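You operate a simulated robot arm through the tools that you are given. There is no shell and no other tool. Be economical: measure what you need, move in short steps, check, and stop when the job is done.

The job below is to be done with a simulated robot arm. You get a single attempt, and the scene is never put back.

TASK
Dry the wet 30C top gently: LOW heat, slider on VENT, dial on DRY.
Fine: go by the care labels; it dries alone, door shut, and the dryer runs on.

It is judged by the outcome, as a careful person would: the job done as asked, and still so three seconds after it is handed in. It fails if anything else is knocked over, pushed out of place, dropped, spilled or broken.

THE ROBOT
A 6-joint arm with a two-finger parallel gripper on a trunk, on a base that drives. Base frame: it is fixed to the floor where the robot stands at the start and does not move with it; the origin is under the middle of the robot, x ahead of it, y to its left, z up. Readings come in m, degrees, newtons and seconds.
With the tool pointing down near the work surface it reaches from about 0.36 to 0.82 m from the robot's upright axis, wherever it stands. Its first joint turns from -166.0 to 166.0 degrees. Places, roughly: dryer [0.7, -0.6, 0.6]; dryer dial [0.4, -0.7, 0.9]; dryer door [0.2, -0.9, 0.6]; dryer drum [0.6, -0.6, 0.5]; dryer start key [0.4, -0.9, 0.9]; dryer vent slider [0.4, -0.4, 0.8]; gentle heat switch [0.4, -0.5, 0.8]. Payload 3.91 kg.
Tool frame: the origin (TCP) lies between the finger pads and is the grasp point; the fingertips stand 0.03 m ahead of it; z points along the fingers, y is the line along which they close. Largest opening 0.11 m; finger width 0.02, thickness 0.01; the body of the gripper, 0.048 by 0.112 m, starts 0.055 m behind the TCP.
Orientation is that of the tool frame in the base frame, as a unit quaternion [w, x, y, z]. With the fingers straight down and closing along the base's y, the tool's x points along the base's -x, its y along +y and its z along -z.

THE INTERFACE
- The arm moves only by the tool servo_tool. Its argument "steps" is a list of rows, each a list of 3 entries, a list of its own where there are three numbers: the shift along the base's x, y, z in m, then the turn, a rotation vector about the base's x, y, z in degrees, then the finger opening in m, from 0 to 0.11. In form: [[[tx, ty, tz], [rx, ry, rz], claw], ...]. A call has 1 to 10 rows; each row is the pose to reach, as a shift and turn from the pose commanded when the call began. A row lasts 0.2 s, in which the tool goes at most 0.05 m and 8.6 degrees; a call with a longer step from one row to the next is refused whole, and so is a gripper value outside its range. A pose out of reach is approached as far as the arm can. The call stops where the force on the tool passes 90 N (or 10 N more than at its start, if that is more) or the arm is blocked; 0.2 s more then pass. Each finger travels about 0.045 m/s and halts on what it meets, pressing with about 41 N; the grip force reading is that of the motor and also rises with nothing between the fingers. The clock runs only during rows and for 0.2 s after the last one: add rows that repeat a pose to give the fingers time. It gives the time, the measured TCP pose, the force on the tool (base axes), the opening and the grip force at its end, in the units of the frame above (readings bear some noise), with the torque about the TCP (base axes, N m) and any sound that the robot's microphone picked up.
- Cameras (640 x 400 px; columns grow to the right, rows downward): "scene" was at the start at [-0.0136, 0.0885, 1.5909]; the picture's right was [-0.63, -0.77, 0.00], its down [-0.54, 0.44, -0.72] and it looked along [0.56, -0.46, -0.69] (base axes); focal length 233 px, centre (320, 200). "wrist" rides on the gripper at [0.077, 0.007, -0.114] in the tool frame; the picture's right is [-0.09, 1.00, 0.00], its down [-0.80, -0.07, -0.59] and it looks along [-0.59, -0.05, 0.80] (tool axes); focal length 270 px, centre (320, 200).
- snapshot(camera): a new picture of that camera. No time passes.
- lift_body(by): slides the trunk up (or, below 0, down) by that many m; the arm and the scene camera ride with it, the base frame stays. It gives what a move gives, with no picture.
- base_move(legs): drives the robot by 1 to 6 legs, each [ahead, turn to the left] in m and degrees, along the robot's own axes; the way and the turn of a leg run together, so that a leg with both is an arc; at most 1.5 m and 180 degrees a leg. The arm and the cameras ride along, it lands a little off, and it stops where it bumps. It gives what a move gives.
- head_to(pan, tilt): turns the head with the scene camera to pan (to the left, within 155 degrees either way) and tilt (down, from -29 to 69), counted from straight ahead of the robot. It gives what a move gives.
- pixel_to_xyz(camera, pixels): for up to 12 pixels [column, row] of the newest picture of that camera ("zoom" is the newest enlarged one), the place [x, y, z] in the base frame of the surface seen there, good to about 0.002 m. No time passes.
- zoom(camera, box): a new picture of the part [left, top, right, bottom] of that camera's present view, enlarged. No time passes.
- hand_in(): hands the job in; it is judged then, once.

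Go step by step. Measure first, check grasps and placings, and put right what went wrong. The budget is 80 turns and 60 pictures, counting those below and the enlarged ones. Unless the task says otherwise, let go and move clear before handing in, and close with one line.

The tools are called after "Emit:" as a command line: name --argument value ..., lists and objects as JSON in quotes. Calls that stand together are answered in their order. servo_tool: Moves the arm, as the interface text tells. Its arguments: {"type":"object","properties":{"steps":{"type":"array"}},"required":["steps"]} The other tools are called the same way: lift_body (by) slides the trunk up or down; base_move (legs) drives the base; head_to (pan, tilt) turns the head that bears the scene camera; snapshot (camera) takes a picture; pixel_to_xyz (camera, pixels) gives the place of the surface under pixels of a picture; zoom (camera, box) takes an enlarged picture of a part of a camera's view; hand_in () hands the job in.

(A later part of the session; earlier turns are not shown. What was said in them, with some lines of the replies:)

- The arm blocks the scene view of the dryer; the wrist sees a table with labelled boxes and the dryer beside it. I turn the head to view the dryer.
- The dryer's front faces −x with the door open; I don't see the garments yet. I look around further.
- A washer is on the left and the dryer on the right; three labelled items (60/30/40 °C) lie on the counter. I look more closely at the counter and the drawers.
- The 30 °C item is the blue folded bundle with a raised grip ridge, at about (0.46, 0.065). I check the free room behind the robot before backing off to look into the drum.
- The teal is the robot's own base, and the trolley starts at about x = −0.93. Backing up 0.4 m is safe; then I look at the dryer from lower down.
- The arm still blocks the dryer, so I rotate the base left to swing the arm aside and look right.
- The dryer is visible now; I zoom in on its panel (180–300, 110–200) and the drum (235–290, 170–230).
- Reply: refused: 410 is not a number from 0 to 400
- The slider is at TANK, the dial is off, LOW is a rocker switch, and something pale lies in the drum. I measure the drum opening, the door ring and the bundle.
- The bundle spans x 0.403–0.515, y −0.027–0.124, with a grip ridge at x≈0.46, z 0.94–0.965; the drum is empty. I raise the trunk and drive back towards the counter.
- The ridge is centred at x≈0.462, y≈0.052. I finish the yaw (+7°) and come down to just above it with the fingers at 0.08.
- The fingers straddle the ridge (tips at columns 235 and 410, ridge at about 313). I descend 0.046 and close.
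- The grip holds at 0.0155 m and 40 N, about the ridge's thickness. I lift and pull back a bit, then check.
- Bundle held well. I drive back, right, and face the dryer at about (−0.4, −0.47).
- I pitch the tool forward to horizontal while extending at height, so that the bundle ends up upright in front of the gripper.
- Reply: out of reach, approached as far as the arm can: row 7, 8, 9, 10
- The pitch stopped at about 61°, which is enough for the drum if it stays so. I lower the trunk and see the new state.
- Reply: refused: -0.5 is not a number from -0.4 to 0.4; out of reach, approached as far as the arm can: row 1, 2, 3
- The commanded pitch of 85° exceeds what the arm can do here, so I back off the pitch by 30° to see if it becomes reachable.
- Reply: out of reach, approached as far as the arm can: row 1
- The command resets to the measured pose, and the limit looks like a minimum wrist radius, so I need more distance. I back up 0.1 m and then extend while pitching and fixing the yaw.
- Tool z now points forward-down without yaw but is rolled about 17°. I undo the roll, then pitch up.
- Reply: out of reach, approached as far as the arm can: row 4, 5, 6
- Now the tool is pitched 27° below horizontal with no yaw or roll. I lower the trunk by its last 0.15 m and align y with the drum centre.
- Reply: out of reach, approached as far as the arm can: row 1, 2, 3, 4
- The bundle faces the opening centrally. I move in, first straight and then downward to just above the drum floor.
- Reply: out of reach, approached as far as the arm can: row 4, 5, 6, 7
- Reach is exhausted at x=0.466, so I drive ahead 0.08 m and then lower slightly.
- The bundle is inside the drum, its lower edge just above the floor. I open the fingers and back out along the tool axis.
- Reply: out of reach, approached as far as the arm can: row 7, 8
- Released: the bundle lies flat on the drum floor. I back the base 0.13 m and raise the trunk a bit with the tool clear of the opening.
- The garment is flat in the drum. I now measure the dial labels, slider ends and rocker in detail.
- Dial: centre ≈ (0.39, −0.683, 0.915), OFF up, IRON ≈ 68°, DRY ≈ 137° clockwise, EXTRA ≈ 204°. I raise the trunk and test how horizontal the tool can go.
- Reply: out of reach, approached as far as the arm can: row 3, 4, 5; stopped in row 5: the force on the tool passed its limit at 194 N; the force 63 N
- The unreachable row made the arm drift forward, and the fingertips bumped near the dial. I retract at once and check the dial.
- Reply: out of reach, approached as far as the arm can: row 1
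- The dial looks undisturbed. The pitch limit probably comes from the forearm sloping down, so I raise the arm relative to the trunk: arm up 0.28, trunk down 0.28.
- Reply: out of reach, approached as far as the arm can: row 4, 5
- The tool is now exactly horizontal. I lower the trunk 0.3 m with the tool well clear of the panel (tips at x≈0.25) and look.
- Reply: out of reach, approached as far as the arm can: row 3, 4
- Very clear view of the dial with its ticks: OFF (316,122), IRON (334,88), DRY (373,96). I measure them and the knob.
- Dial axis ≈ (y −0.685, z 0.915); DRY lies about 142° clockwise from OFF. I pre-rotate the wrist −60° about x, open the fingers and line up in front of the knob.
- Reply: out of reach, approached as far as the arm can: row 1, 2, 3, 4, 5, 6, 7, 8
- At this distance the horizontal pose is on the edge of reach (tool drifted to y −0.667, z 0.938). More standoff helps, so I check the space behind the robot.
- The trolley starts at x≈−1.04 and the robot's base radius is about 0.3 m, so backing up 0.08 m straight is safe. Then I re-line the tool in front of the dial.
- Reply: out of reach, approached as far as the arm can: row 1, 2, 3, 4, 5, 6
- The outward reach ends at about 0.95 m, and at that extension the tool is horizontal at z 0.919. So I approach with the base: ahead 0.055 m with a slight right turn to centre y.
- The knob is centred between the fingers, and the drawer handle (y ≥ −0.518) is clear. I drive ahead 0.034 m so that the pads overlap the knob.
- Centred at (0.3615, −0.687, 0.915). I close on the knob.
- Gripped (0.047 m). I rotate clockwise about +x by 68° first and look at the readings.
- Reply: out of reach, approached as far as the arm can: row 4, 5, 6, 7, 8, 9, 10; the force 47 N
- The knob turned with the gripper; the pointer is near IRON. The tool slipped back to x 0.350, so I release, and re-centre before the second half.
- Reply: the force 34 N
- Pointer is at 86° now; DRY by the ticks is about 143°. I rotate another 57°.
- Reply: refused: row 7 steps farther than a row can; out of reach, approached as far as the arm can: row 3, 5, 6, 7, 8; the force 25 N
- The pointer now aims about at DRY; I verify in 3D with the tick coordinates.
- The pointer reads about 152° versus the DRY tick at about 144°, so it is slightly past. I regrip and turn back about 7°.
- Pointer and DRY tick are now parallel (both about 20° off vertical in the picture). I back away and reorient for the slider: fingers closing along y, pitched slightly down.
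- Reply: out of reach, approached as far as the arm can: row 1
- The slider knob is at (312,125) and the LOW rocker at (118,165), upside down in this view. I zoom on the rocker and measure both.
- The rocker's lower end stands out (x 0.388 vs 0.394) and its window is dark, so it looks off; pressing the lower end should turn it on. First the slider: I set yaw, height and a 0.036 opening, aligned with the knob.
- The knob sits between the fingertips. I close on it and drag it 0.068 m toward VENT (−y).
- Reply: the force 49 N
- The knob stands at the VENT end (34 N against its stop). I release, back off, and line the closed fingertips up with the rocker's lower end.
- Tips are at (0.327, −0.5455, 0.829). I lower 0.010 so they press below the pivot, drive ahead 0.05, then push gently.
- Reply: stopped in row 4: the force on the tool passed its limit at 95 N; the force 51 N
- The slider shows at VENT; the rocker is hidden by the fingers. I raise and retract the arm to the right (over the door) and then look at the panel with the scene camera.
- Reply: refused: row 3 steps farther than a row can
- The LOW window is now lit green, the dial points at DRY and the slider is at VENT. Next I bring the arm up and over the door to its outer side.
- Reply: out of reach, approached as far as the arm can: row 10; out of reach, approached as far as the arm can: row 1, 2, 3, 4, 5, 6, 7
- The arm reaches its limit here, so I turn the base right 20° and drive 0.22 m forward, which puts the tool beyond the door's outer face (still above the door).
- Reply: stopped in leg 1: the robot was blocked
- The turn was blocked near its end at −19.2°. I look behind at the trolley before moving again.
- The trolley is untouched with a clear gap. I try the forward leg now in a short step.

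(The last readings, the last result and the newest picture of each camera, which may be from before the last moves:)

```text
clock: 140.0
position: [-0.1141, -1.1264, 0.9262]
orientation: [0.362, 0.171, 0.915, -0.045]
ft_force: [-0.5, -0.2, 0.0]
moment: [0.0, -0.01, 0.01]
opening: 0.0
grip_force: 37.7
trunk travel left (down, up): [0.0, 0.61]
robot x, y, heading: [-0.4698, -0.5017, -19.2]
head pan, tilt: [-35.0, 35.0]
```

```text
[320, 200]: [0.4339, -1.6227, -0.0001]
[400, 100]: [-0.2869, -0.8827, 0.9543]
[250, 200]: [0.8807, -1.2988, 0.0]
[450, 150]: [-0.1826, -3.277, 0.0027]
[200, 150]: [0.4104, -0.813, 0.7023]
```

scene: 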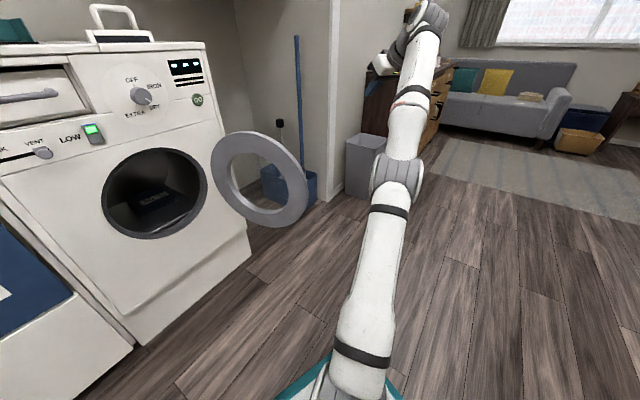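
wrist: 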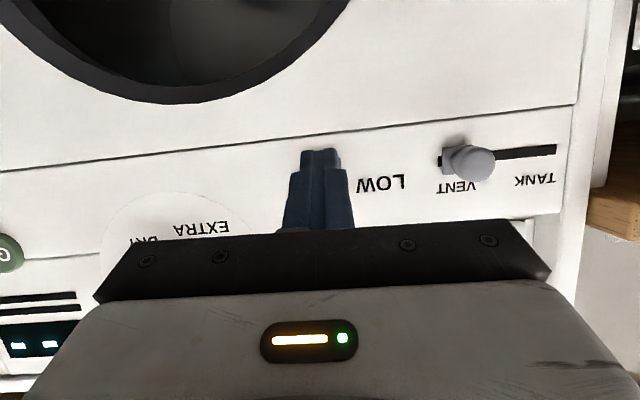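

The room is clear. I continue forward 0.12 m, then lower the tool on the outer side of the door near its free edge.

Emit:
pixel_to_xyz --camera "scene" --pixels '[[303, 190], [300, 180], [217, 165], [245, 136], [268, 222], [290, 160]]'

Emit:
base_move --legs '[[0.12, 0]]'

Emit:
servo_tool --steps '[[[0, -0.01, -0.04], [0, 0, 5], 0.0], [[0, -0.01, -0.08], [0, 0, 10], 0.0], [[0, -0.01, -0.12], [0, 0, 15], 0.0], [[0, -0.01, -0.16], [0, 0, 20], 0.0], [[0.01, -0.01, -0.2], [0, 0, 20], 0.0], [[0.02, -0.01, -0.24], [0, 0, 20], 0.0], [[0.03, -0.01, -0.28], [0, 0, 20], 0.0], [[0.04, -0.01, -0.3], [0, 0, 20], 0.0]]'

```text
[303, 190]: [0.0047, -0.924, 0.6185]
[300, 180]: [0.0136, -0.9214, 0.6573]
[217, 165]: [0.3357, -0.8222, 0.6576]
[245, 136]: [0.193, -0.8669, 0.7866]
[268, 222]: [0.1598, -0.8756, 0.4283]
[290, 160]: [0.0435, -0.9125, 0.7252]
```

```text
clock: 141.2
position: [-0.0015, -1.165, 0.9267]
orientation: [0.363, 0.171, 0.915, -0.044]
ft_force: [0.1, -0.2, 0.5]
moment: [-0.02, 0.0, 0.0]
opening: 0.0
grip_force: 37.8
trunk travel left (down, up): [0.0, 0.61]
robot x, y, heading: [-0.3533, -0.5421, -19.1]
head pan, tilt: [-35.0, 35.0]
```

```text
clock: 143.0
position: [0.0372, -1.1776, 0.6262]
orientation: [0.365, 0.009, 0.931, 0.018]
ft_force: [0.6, 0.2, -0.7]
moment: [-0.03, 0.01, 0.04]
opening: 0.0
grip_force: 37.9
out of reach, approached as far as the arm can: row 1, 2, 3, 4, 5
trunk travel left (down, up): [0.0, 0.61]
robot x, y, heading: [-0.3589, -0.5464, -18.9]
head pan, tilt: [-35.0, 35.0]
```

The tool is outside the door's free edge (edge at (0.005, −0.924)). I turn the tool nearly straight down for better close-in reach, then push +y.

Emit:
servo_tool --steps '[[[0.01, 0, 0], [0, 8, 0], 0.0], [[0.02, 0.0, 0], [0, 16, 0], 0.0], [[0.03, 0.0, 0], [0, 24, 0], 0.0], [[0.04, 0, 0], [0, 32, 0], 0.0], [[0.04, 0, 0], [0, 38, 0], 0.0], [[0.04, 0.04, 0], [0, 38, 0], 0.0], [[0.04, 0.08, 0], [0, 38, 0], 0.0], [[0.04, 0.12, 0], [0, 38, 0], 0.0], [[0.04, 0.15, 0], [0, 38, 0], 0.0], [[0.04, 0.18, 0], [0, 38, 0], 0.0]]'

Emit:
servo_tool --steps '[[[0, 0.03, 0], [0, 0, 0], 0.0], [[0, 0.06, 0], [0, 0, 0], 0.0], [[0, 0.09, 0], [0, 0, 0], 0.0], [[0, 0.12, 0], [0, 0, 0], 0.0], [[0, 0.15, 0], [0, 0, 0], 0.0], [[0, 0.18, 0], [0, 0, 0], 0.0]]'

```text
clock: 145.2
position: [0.0782, -0.9946, 0.627]
orientation: [0.042, 0.014, 0.999, 0.016]
ft_force: [-1.5, -0.8, 0.1]
moment: [0.04, -0.02, 0.02]
opening: 0.0
grip_force: 37.5
trunk travel left (down, up): [0.0, 0.61]
robot x, y, heading: [-0.3524, -0.5394, -19.1]
head pan, tilt: [-35.0, 35.0]
```

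```text
clock: 146.6
position: [0.0764, -0.8135, 0.6288]
orientation: [0.042, 0.015, 0.999, 0.015]
ft_force: [0.3, -0.3, -0.1]
moment: [0.01, 0.03, -0.02]
opening: 0.0
grip_force: 37.6
trunk travel left (down, up): [0.0, 0.61]
robot x, y, heading: [-0.3554, -0.5426, -18.9]
head pan, tilt: [-35.0, 35.0]
```

Emit:
snapshot --camera "scene"

```text
5 pictures are left
```

scene: 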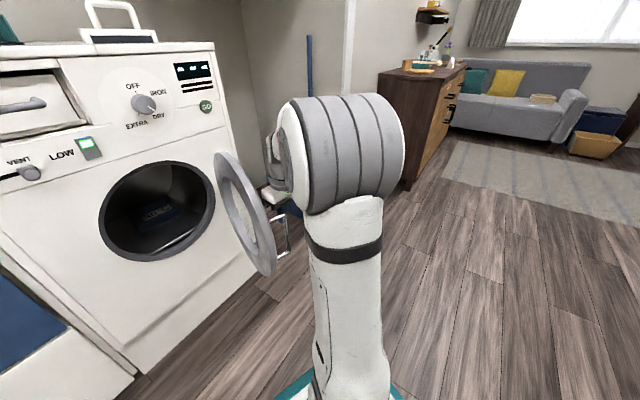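

The door is following the gripper. I continue along the closing arc.

Emit:
pixel_to_xyz --camera "scene" --pixels '[[272, 250], [225, 160], [265, 222], [222, 185]]'

Emit:
servo_tool --steps '[[[0, 0.03, 0], [0, 0, 0], 0.0], [[0.0, 0.06, 0], [0, 0, 0], 0.0], [[0.005, 0.09, 0], [0, 0, 0], 0.0], [[0.01, 0.12, 0], [0, 0, 0], 0.0], [[0.02, 0.15, 0], [0, 0, 0], 0.0], [[0.035, 0.18, 0], [0, 0, 0], 0.0], [[0.05, 0.21, 0], [0, 0, 0], 0.0], [[0.07, 0.24, 0], [0, 0, 0], 0.0]]'

```text
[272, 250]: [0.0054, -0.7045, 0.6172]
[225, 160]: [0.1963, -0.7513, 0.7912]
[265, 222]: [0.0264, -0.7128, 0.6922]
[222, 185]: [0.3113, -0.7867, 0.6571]
```

```text
clock: 148.3
position: [0.1424, -0.6, 0.6289]
orientation: [0.051, 0.017, 0.999, 0.011]
ft_force: [0.4, 0.0, -0.1]
moment: [0.02, 0.03, 0.06]
opening: 0.0
grip_force: 37.9
trunk travel left (down, up): [0.0, 0.61]
robot x, y, heading: [-0.3542, -0.5415, -19.1]
head pan, tilt: [-35.0, 35.0]
stopped in row 8: the force on the tool passed its limit at 104 N (the readings are from after the stop); the commanded pose is now the measured one
```

A spike stopped the push at about φ≈45°, then the force fell to zero. I look before continuing.

Emit:
snapshot --camera "scene"

Emit:
pixel_to_xyz --camera "scene" --pixels '[[230, 200], [200, 170], [215, 190], [180, 200], [240, 230], [200, 230]]'

```text
4 pictures are left
```

scene: 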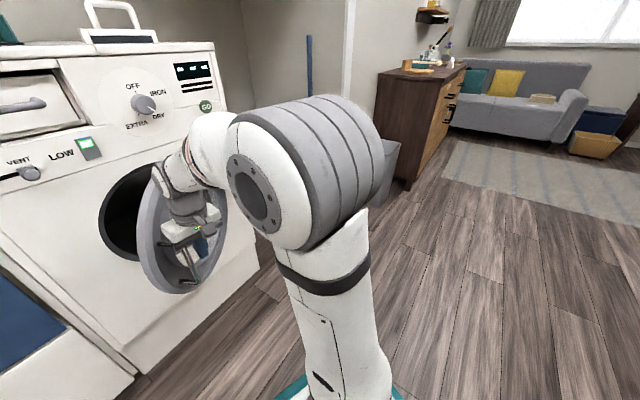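

```text
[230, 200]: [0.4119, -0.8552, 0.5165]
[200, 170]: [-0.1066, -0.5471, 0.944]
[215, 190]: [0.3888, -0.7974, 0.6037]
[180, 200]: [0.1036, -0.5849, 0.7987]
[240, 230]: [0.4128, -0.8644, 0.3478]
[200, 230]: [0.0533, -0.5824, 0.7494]
```

The closed fingers slid near the ring's inner hole. I back out, shift toward the free rim, and push there.

Emit:
servo_tool --steps '[[[-0.03, -0.03, 0], [0, 0, 0], 0.0], [[-0.055, -0.04, 0], [0, 0, 0], 0.0], [[-0.075, -0.015, 0], [0, 0, 0], 0.0], [[-0.08, 0.005, 0], [0, 0, 0], 0.0], [[-0.05, 0.025, 0], [0, 0, 0], 0.0], [[-0.02, 0.048, 0], [0, 0, 0], 0.0], [[0.01, 0.072, 0], [0, 0, 0], 0.0], [[0.036, 0.095, 0], [0, 0, 0], 0.0]]'

```text
clock: 150.1
position: [0.1799, -0.5025, 0.6285]
orientation: [0.051, 0.017, 0.999, 0.011]
ft_force: [-0.6, -0.5, -0.2]
moment: [0.0, -0.03, -0.03]
opening: 0.0
grip_force: 37.6
trunk travel left (down, up): [0.0, 0.61]
robot x, y, heading: [-0.3544, -0.539, -19.1]
head pan, tilt: [-35.0, 35.0]
```

No jam this time. I back the base 0.15 m, pitch the tool forward again, then push the door shut frontally on its free rim.

Emit:
base_move --legs '[[-0.15, 0]]'

Emit:
servo_tool --steps '[[[0.02, 0, 0], [0, -8, 0], 0.0], [[0.04, 0, 0], [0, -16, 0], 0.0], [[0.06, 0, 0], [0, -24, 0], 0.0], [[0.08, 0, 0], [0, -32, 0], 0.0], [[0.09, 0, 0], [0, -40, 0], 0.0], [[0.09, 0, -0.02], [0, -46, 0], 0.0]]'

Emit:
snapshot --camera "scene"

```text
clock: 151.5
position: [0.0385, -0.4556, 0.6285]
orientation: [0.05, 0.018, 0.999, 0.01]
ft_force: [0.8, 1.0, 0.5]
moment: [0.04, 0.0, 0.02]
opening: 0.0
grip_force: 37.4
trunk travel left (down, up): [0.0, 0.61]
robot x, y, heading: [-0.4964, -0.4892, -19.4]
head pan, tilt: [-35.0, 35.0]
```

```text
clock: 152.9
position: [0.1291, -0.4609, 0.6237]
orientation: [0.405, 0.02, 0.914, 0.003]
ft_force: [0.1, 0.4, -1.1]
moment: [-0.03, 0.04, -0.01]
opening: 0.0
grip_force: 37.5
out of reach, approached as far as the arm can: row 6
trunk travel left (down, up): [0.0, 0.61]
robot x, y, heading: [-0.4989, -0.4883, -19.0]
head pan, tilt: [-35.0, 35.0]
```

```text
3 pictures are left
```

scene: 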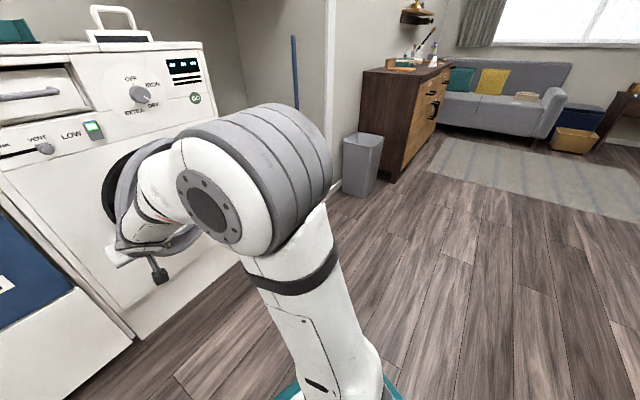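

The door stands about 30° open. I shift to y≈−0.52 and push forward along the rim to closure, stopping on contact force.

Emit:
servo_tool --steps '[[[-0.01, -0.04, 0], [0, 0, 0], 0.0], [[0.02, -0.065, 0], [0, 0, 0], 0.0], [[0.05, -0.065, 0], [0, 0, 0], 0.0], [[0.08, -0.06, 0], [0, 0, 0], 0.0], [[0.11, -0.055, 0], [0, 0, 0], 0.0], [[0.14, -0.05, 0], [0, 0, 0], 0.0], [[0.165, -0.045, 0], [0, 0, 0], 0.0], [[0.185, -0.045, 0], [0, 0, 0], 0.0], [[0.205, -0.045, 0], [0, 0, 0], 0.0], [[0.22, -0.045, 0], [0, 0, 0], 0.0]]'

```text
clock: 155.1
position: [0.3423, -0.5069, 0.6247]
orientation: [0.402, 0.02, 0.915, 0.002]
ft_force: [-62.0, 1.2, 5.8]
moment: [0.03, 0.55, 0.39]
opening: 0.0
grip_force: 37.8
trunk travel left (down, up): [0.0, 0.61]
robot x, y, heading: [-0.4946, -0.4907, -19.3]
head pan, tilt: [-35.0, 35.0]
```

62 N of contact at tip x≈0.37: the door is against the frame. I push a bit more to latch it, then retreat and check.

Emit:
servo_tool --steps '[[[0.006, 0, 0], [0, 0, 0], 0.0], [[0.01, 0, 0], [0, 0, 0], 0.0]]'

Emit:
servo_tool --steps '[[[-0.03, 0, 0], [0, 0, 0], 0.0], [[-0.06, 0, 0.02], [0, 0, 0], 0.0], [[-0.1, 0, 0.04], [0, 0, 0], 0.0], [[-0.14, -0.02, 0.06], [0, 0, 0], 0.0], [[-0.14, -0.05, 0.1], [0, 0, 0], 0.0], [[-0.14, -0.09, 0.12], [0, 0, 0], 0.0], [[-0.14, -0.13, 0.14], [0, 0, 0], 0.0], [[-0.14, -0.17, 0.16], [0, 0, 0], 0.0], [[-0.14, -0.21, 0.18], [0, 0, 0], 0.0]]'

Emit:
snapshot --camera "wrist"

```text
clock: 155.4
position: [0.3429, -0.5076, 0.6255]
orientation: [0.399, 0.02, 0.917, 0.003]
ft_force: [-49.2, -0.5, 14.1]
moment: [0.31, -0.69, 0.87]
opening: 0.0
grip_force: 37.8
trunk travel left (down, up): [0.0, 0.61]
robot x, y, heading: [-0.4987, -0.4926, -19.1]
head pan, tilt: [-35.0, 35.0]
stopped in row 1: the force on the tool passed its limit at 104 N (the readings are from after the stop); the commanded pose is now the measured one
```

```text
clock: 157.4
position: [0.2065, -0.7166, 0.8006]
orientation: [0.397, 0.019, 0.917, 0.003]
ft_force: [1.4, 0.4, 0.3]
moment: [-0.01, 0.0, -0.03]
opening: 0.0001
grip_force: 37.5
trunk travel left (down, up): [0.0, 0.61]
robot x, y, heading: [-0.4969, -0.4916, -19.4]
head pan, tilt: [-35.0, 35.0]
```

```text
2 pictures are left
```

wrist: 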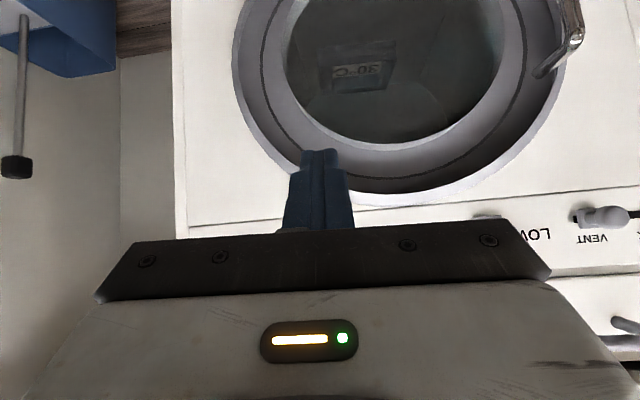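

The door is shut flush with the garment visible inside. Now the GO key at (0.406, −0.854, 0.875): I drive slightly closer and align the fingertips.

Emit:
base_move --legs '[[0.06, 0]]'

Emit:
servo_tool --steps '[[[0, -0.03, 0.03], [0, 0, 0], 0.0], [[0, -0.06, 0.06], [0, 0, 0], 0.0], [[0.01, -0.09, 0.088], [0, 0, 0], 0.0], [[0.03, -0.117, 0.088], [0, 0, 0], 0.0], [[0.05, -0.117, 0.088], [0, 0, 0], 0.0], [[0.05, -0.117, 0.088], [0, 0, 0], 0.0]]'

```text
clock: 158.4
position: [0.2636, -0.7365, 0.8002]
orientation: [0.398, 0.019, 0.917, 0.003]
ft_force: [0.3, -0.3, -1.5]
moment: [-0.01, -0.05, -0.01]
opening: 0.0001
grip_force: 37.2
trunk travel left (down, up): [0.0, 0.61]
robot x, y, heading: [-0.4396, -0.5124, -19.2]
head pan, tilt: [-35.0, 35.0]
```

```text
clock: 159.8
position: [0.3093, -0.8516, 0.8818]
orientation: [0.398, 0.019, 0.917, 0.003]
ft_force: [-0.8, -0.5, -1.0]
moment: [0.01, 0.01, 0.03]
opening: 0.0002
grip_force: 37.7
out of reach, approached as far as the arm can: row 5, 6
trunk travel left (down, up): [0.0, 0.61]
robot x, y, heading: [-0.4411, -0.5129, -19.3]
head pan, tilt: [-35.0, 35.0]
```

Emit:
servo_tool --steps '[[[-0.01, 0.015, 0.006], [0, 0, 0], 0.0], [[-0.01, 0.015, 0.006], [0, 0, 0], 0.0]]'

Emit:
base_move --legs '[[0.05, 0]]'

```text
clock: 160.4
position: [0.3, -0.8347, 0.89]
orientation: [0.398, 0.02, 0.917, 0.002]
ft_force: [0.4, -0.5, -0.8]
moment: [-0.01, 0.0, -0.01]
opening: 0.0
grip_force: 37.4
trunk travel left (down, up): [0.0, 0.61]
robot x, y, heading: [-0.4422, -0.5119, -18.9]
head pan, tilt: [-35.0, 35.0]
```

```text
clock: 161.3
position: [0.3471, -0.8525, 0.8892]
orientation: [0.398, 0.02, 0.917, 0.003]
ft_force: [0.1, -0.9, 0.9]
moment: [0.01, 0.01, 0.0]
opening: 0.0
grip_force: 37.2
trunk travel left (down, up): [0.0, 0.61]
robot x, y, heading: [-0.3906, -0.529, -19.3]
head pan, tilt: [-35.0, 35.0]
```

Aligned at y −0.8525, z 0.889 (tip corner at about z 0.876). I press GO forward gently and release.

Emit:
servo_tool --steps '[[[0.01, -0.001, 0], [0, 0, 0], 0.0], [[0.02, -0.001, 0], [0, 0, 0], 0.0], [[0.027, -0.001, 0], [0, 0, 0], 0.0], [[0.034, -0.001, 0], [0, 0, 0], 0.0], [[0.034, -0.001, 0], [0, 0, 0], 0.0]]'

```text
clock: 162.5
position: [0.3698, -0.8481, 0.8801]
orientation: [0.396, 0.019, 0.918, 0.002]
ft_force: [1.2, -0.9, 0.3]
moment: [-0.03, -0.02, -0.01]
opening: 0.0
grip_force: 38.2
out of reach, approached as far as the arm can: row 2, 3, 4, 5
trunk travel left (down, up): [0.0, 0.61]
robot x, y, heading: [-0.3926, -0.5278, -19.6]
head pan, tilt: [-35.0, 35.0]
```

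Reach ran out just short of the key. I retract a little, bring the base closer, and press again.

Emit:
servo_tool --steps '[[[-0.025, 0.005, 0.005], [0, 0, 0], 0.0], [[-0.05, 0.01, 0.009], [0, 0, 0], 0.0], [[-0.05, 0.01, 0.009], [0, 0, 0], 0.0]]'

Emit:
base_move --legs '[[0.045, 0]]'

Emit:
servo_tool --steps '[[[0.008, 0, 0], [0, 0, 0], 0.0], [[0.016, 0, 0], [0, 0, 0], 0.0], [[0.022, 0, 0], [0, 0, 0], 0.0], [[0.028, 0, 0], [0, 0, 0], 0.0], [[0.034, 0, 0], [0, 0, 0], 0.0]]'

```text
clock: 163.3
position: [0.3208, -0.8377, 0.8895]
orientation: [0.398, 0.019, 0.917, 0.003]
ft_force: [0.4, 0.1, 0.2]
moment: [-0.02, -0.01, -0.01]
opening: 0.0001
grip_force: 37.5
trunk travel left (down, up): [0.0, 0.61]
robot x, y, heading: [-0.3952, -0.5291, -19.0]
head pan, tilt: [-35.0, 35.0]
```

```text
clock: 164.2
position: [0.3641, -0.8522, 0.8902]
orientation: [0.398, 0.02, 0.917, 0.002]
ft_force: [0.0, 0.4, 1.4]
moment: [-0.03, 0.02, 0.03]
opening: 0.0001
grip_force: 37.8
trunk travel left (down, up): [0.0, 0.61]
robot x, y, heading: [-0.3511, -0.5419, -19.4]
head pan, tilt: [-35.0, 35.0]
```

```text
clock: 165.3
position: [0.3845, -0.8529, 0.8908]
orientation: [0.39, 0.019, 0.921, 0.004]
ft_force: [-37.5, 10.2, 1.1]
moment: [0.25, 0.47, 0.3]
opening: 0.0002
grip_force: 37.8
trunk travel left (down, up): [0.0, 0.61]
robot x, y, heading: [-0.3485, -0.5414, -19.3]
head pan, tilt: [-35.0, 35.0]
heard: click
stopped in row 5: the force on the tool passed its limit at 100 N (the readings are from after the stop); the commanded pose is now the measured one
```

A click was heard. I retreat and let the clock run while listening for the dryer.

Emit:
servo_tool --steps '[[[-0.03, 0, 0], [0, 0, 0], 0.0], [[-0.06, 0, 0.02], [0, 0, 0], 0.0], [[-0.09, 0.03, 0.03], [0, 0, 0], 0.0], [[-0.12, 0.06, 0.03], [0, 0, 0], 0.0], [[-0.12, 0.06, 0.03], [0, 0, 0], 0.0]]'

Emit:
base_move --legs '[[-0.12, 0]]'

Emit:
head_to --pan 8 --tilt 25

Emit:
snapshot --camera "scene"

```text
clock: 166.5
position: [0.2695, -0.7923, 0.9185]
orientation: [0.39, 0.02, 0.921, 0.003]
ft_force: [-0.1, 0.1, 0.8]
moment: [0.0, 0.0, 0.03]
opening: 0.0001
grip_force: 37.6
trunk travel left (down, up): [0.0, 0.61]
robot x, y, heading: [-0.3507, -0.5433, -19.2]
head pan, tilt: [-35.0, 35.0]
```

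```text
clock: 167.8
position: [0.1528, -0.7524, 0.9171]
orientation: [0.389, 0.02, 0.921, 0.003]
ft_force: [0.0, -0.2, -0.7]
moment: [0.0, 0.01, -0.02]
opening: 0.0002
grip_force: 37.2
trunk travel left (down, up): [0.0, 0.61]
robot x, y, heading: [-0.4705, -0.5034, -19.2]
head pan, tilt: [-35.0, 35.0]
```

```text
clock: 168.9
position: [0.1517, -0.7521, 0.9176]
orientation: [0.389, 0.019, 0.921, 0.004]
ft_force: [0.2, 0.4, 0.2]
moment: [0.0, -0.03, 0.02]
opening: 0.0
grip_force: 37.9
trunk travel left (down, up): [0.0, 0.61]
robot x, y, heading: [-0.4692, -0.4994, -19.0]
head pan, tilt: [8.0, 25.0]
```

```text
1 pictures are left
5 turns are left
```

scene: 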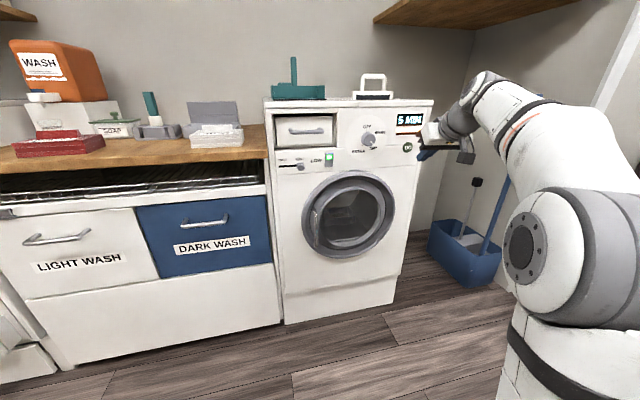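

The display now shows a running time ("… MIN", around (408,118)) and the door is closed. I use the last picture to confirm the panel.

Emit:
zoom --camera "scene" --box '[265, 90, 440, 200]'

```text
3.64 times, centred on (352, 145) of scene
4 turns are left
```

zoom: 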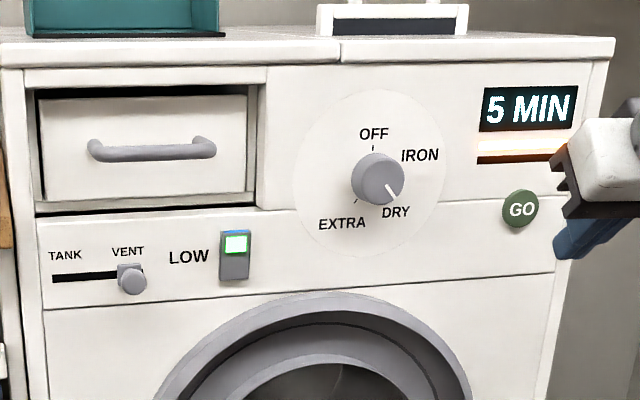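

The panel shows VENT, LOW lit green, the dial on DRY, "5 MIN" running and the door shut. The gripper is empty and clear, so I hand in.

Emit:
hand_in

```text
The job is handed in.
```

The 30 °C top is drying alone in the dryer: LOW heat on, slider on VENT, dial on DRY, door shut, and the display showing 5 MIN and running when I handed in.
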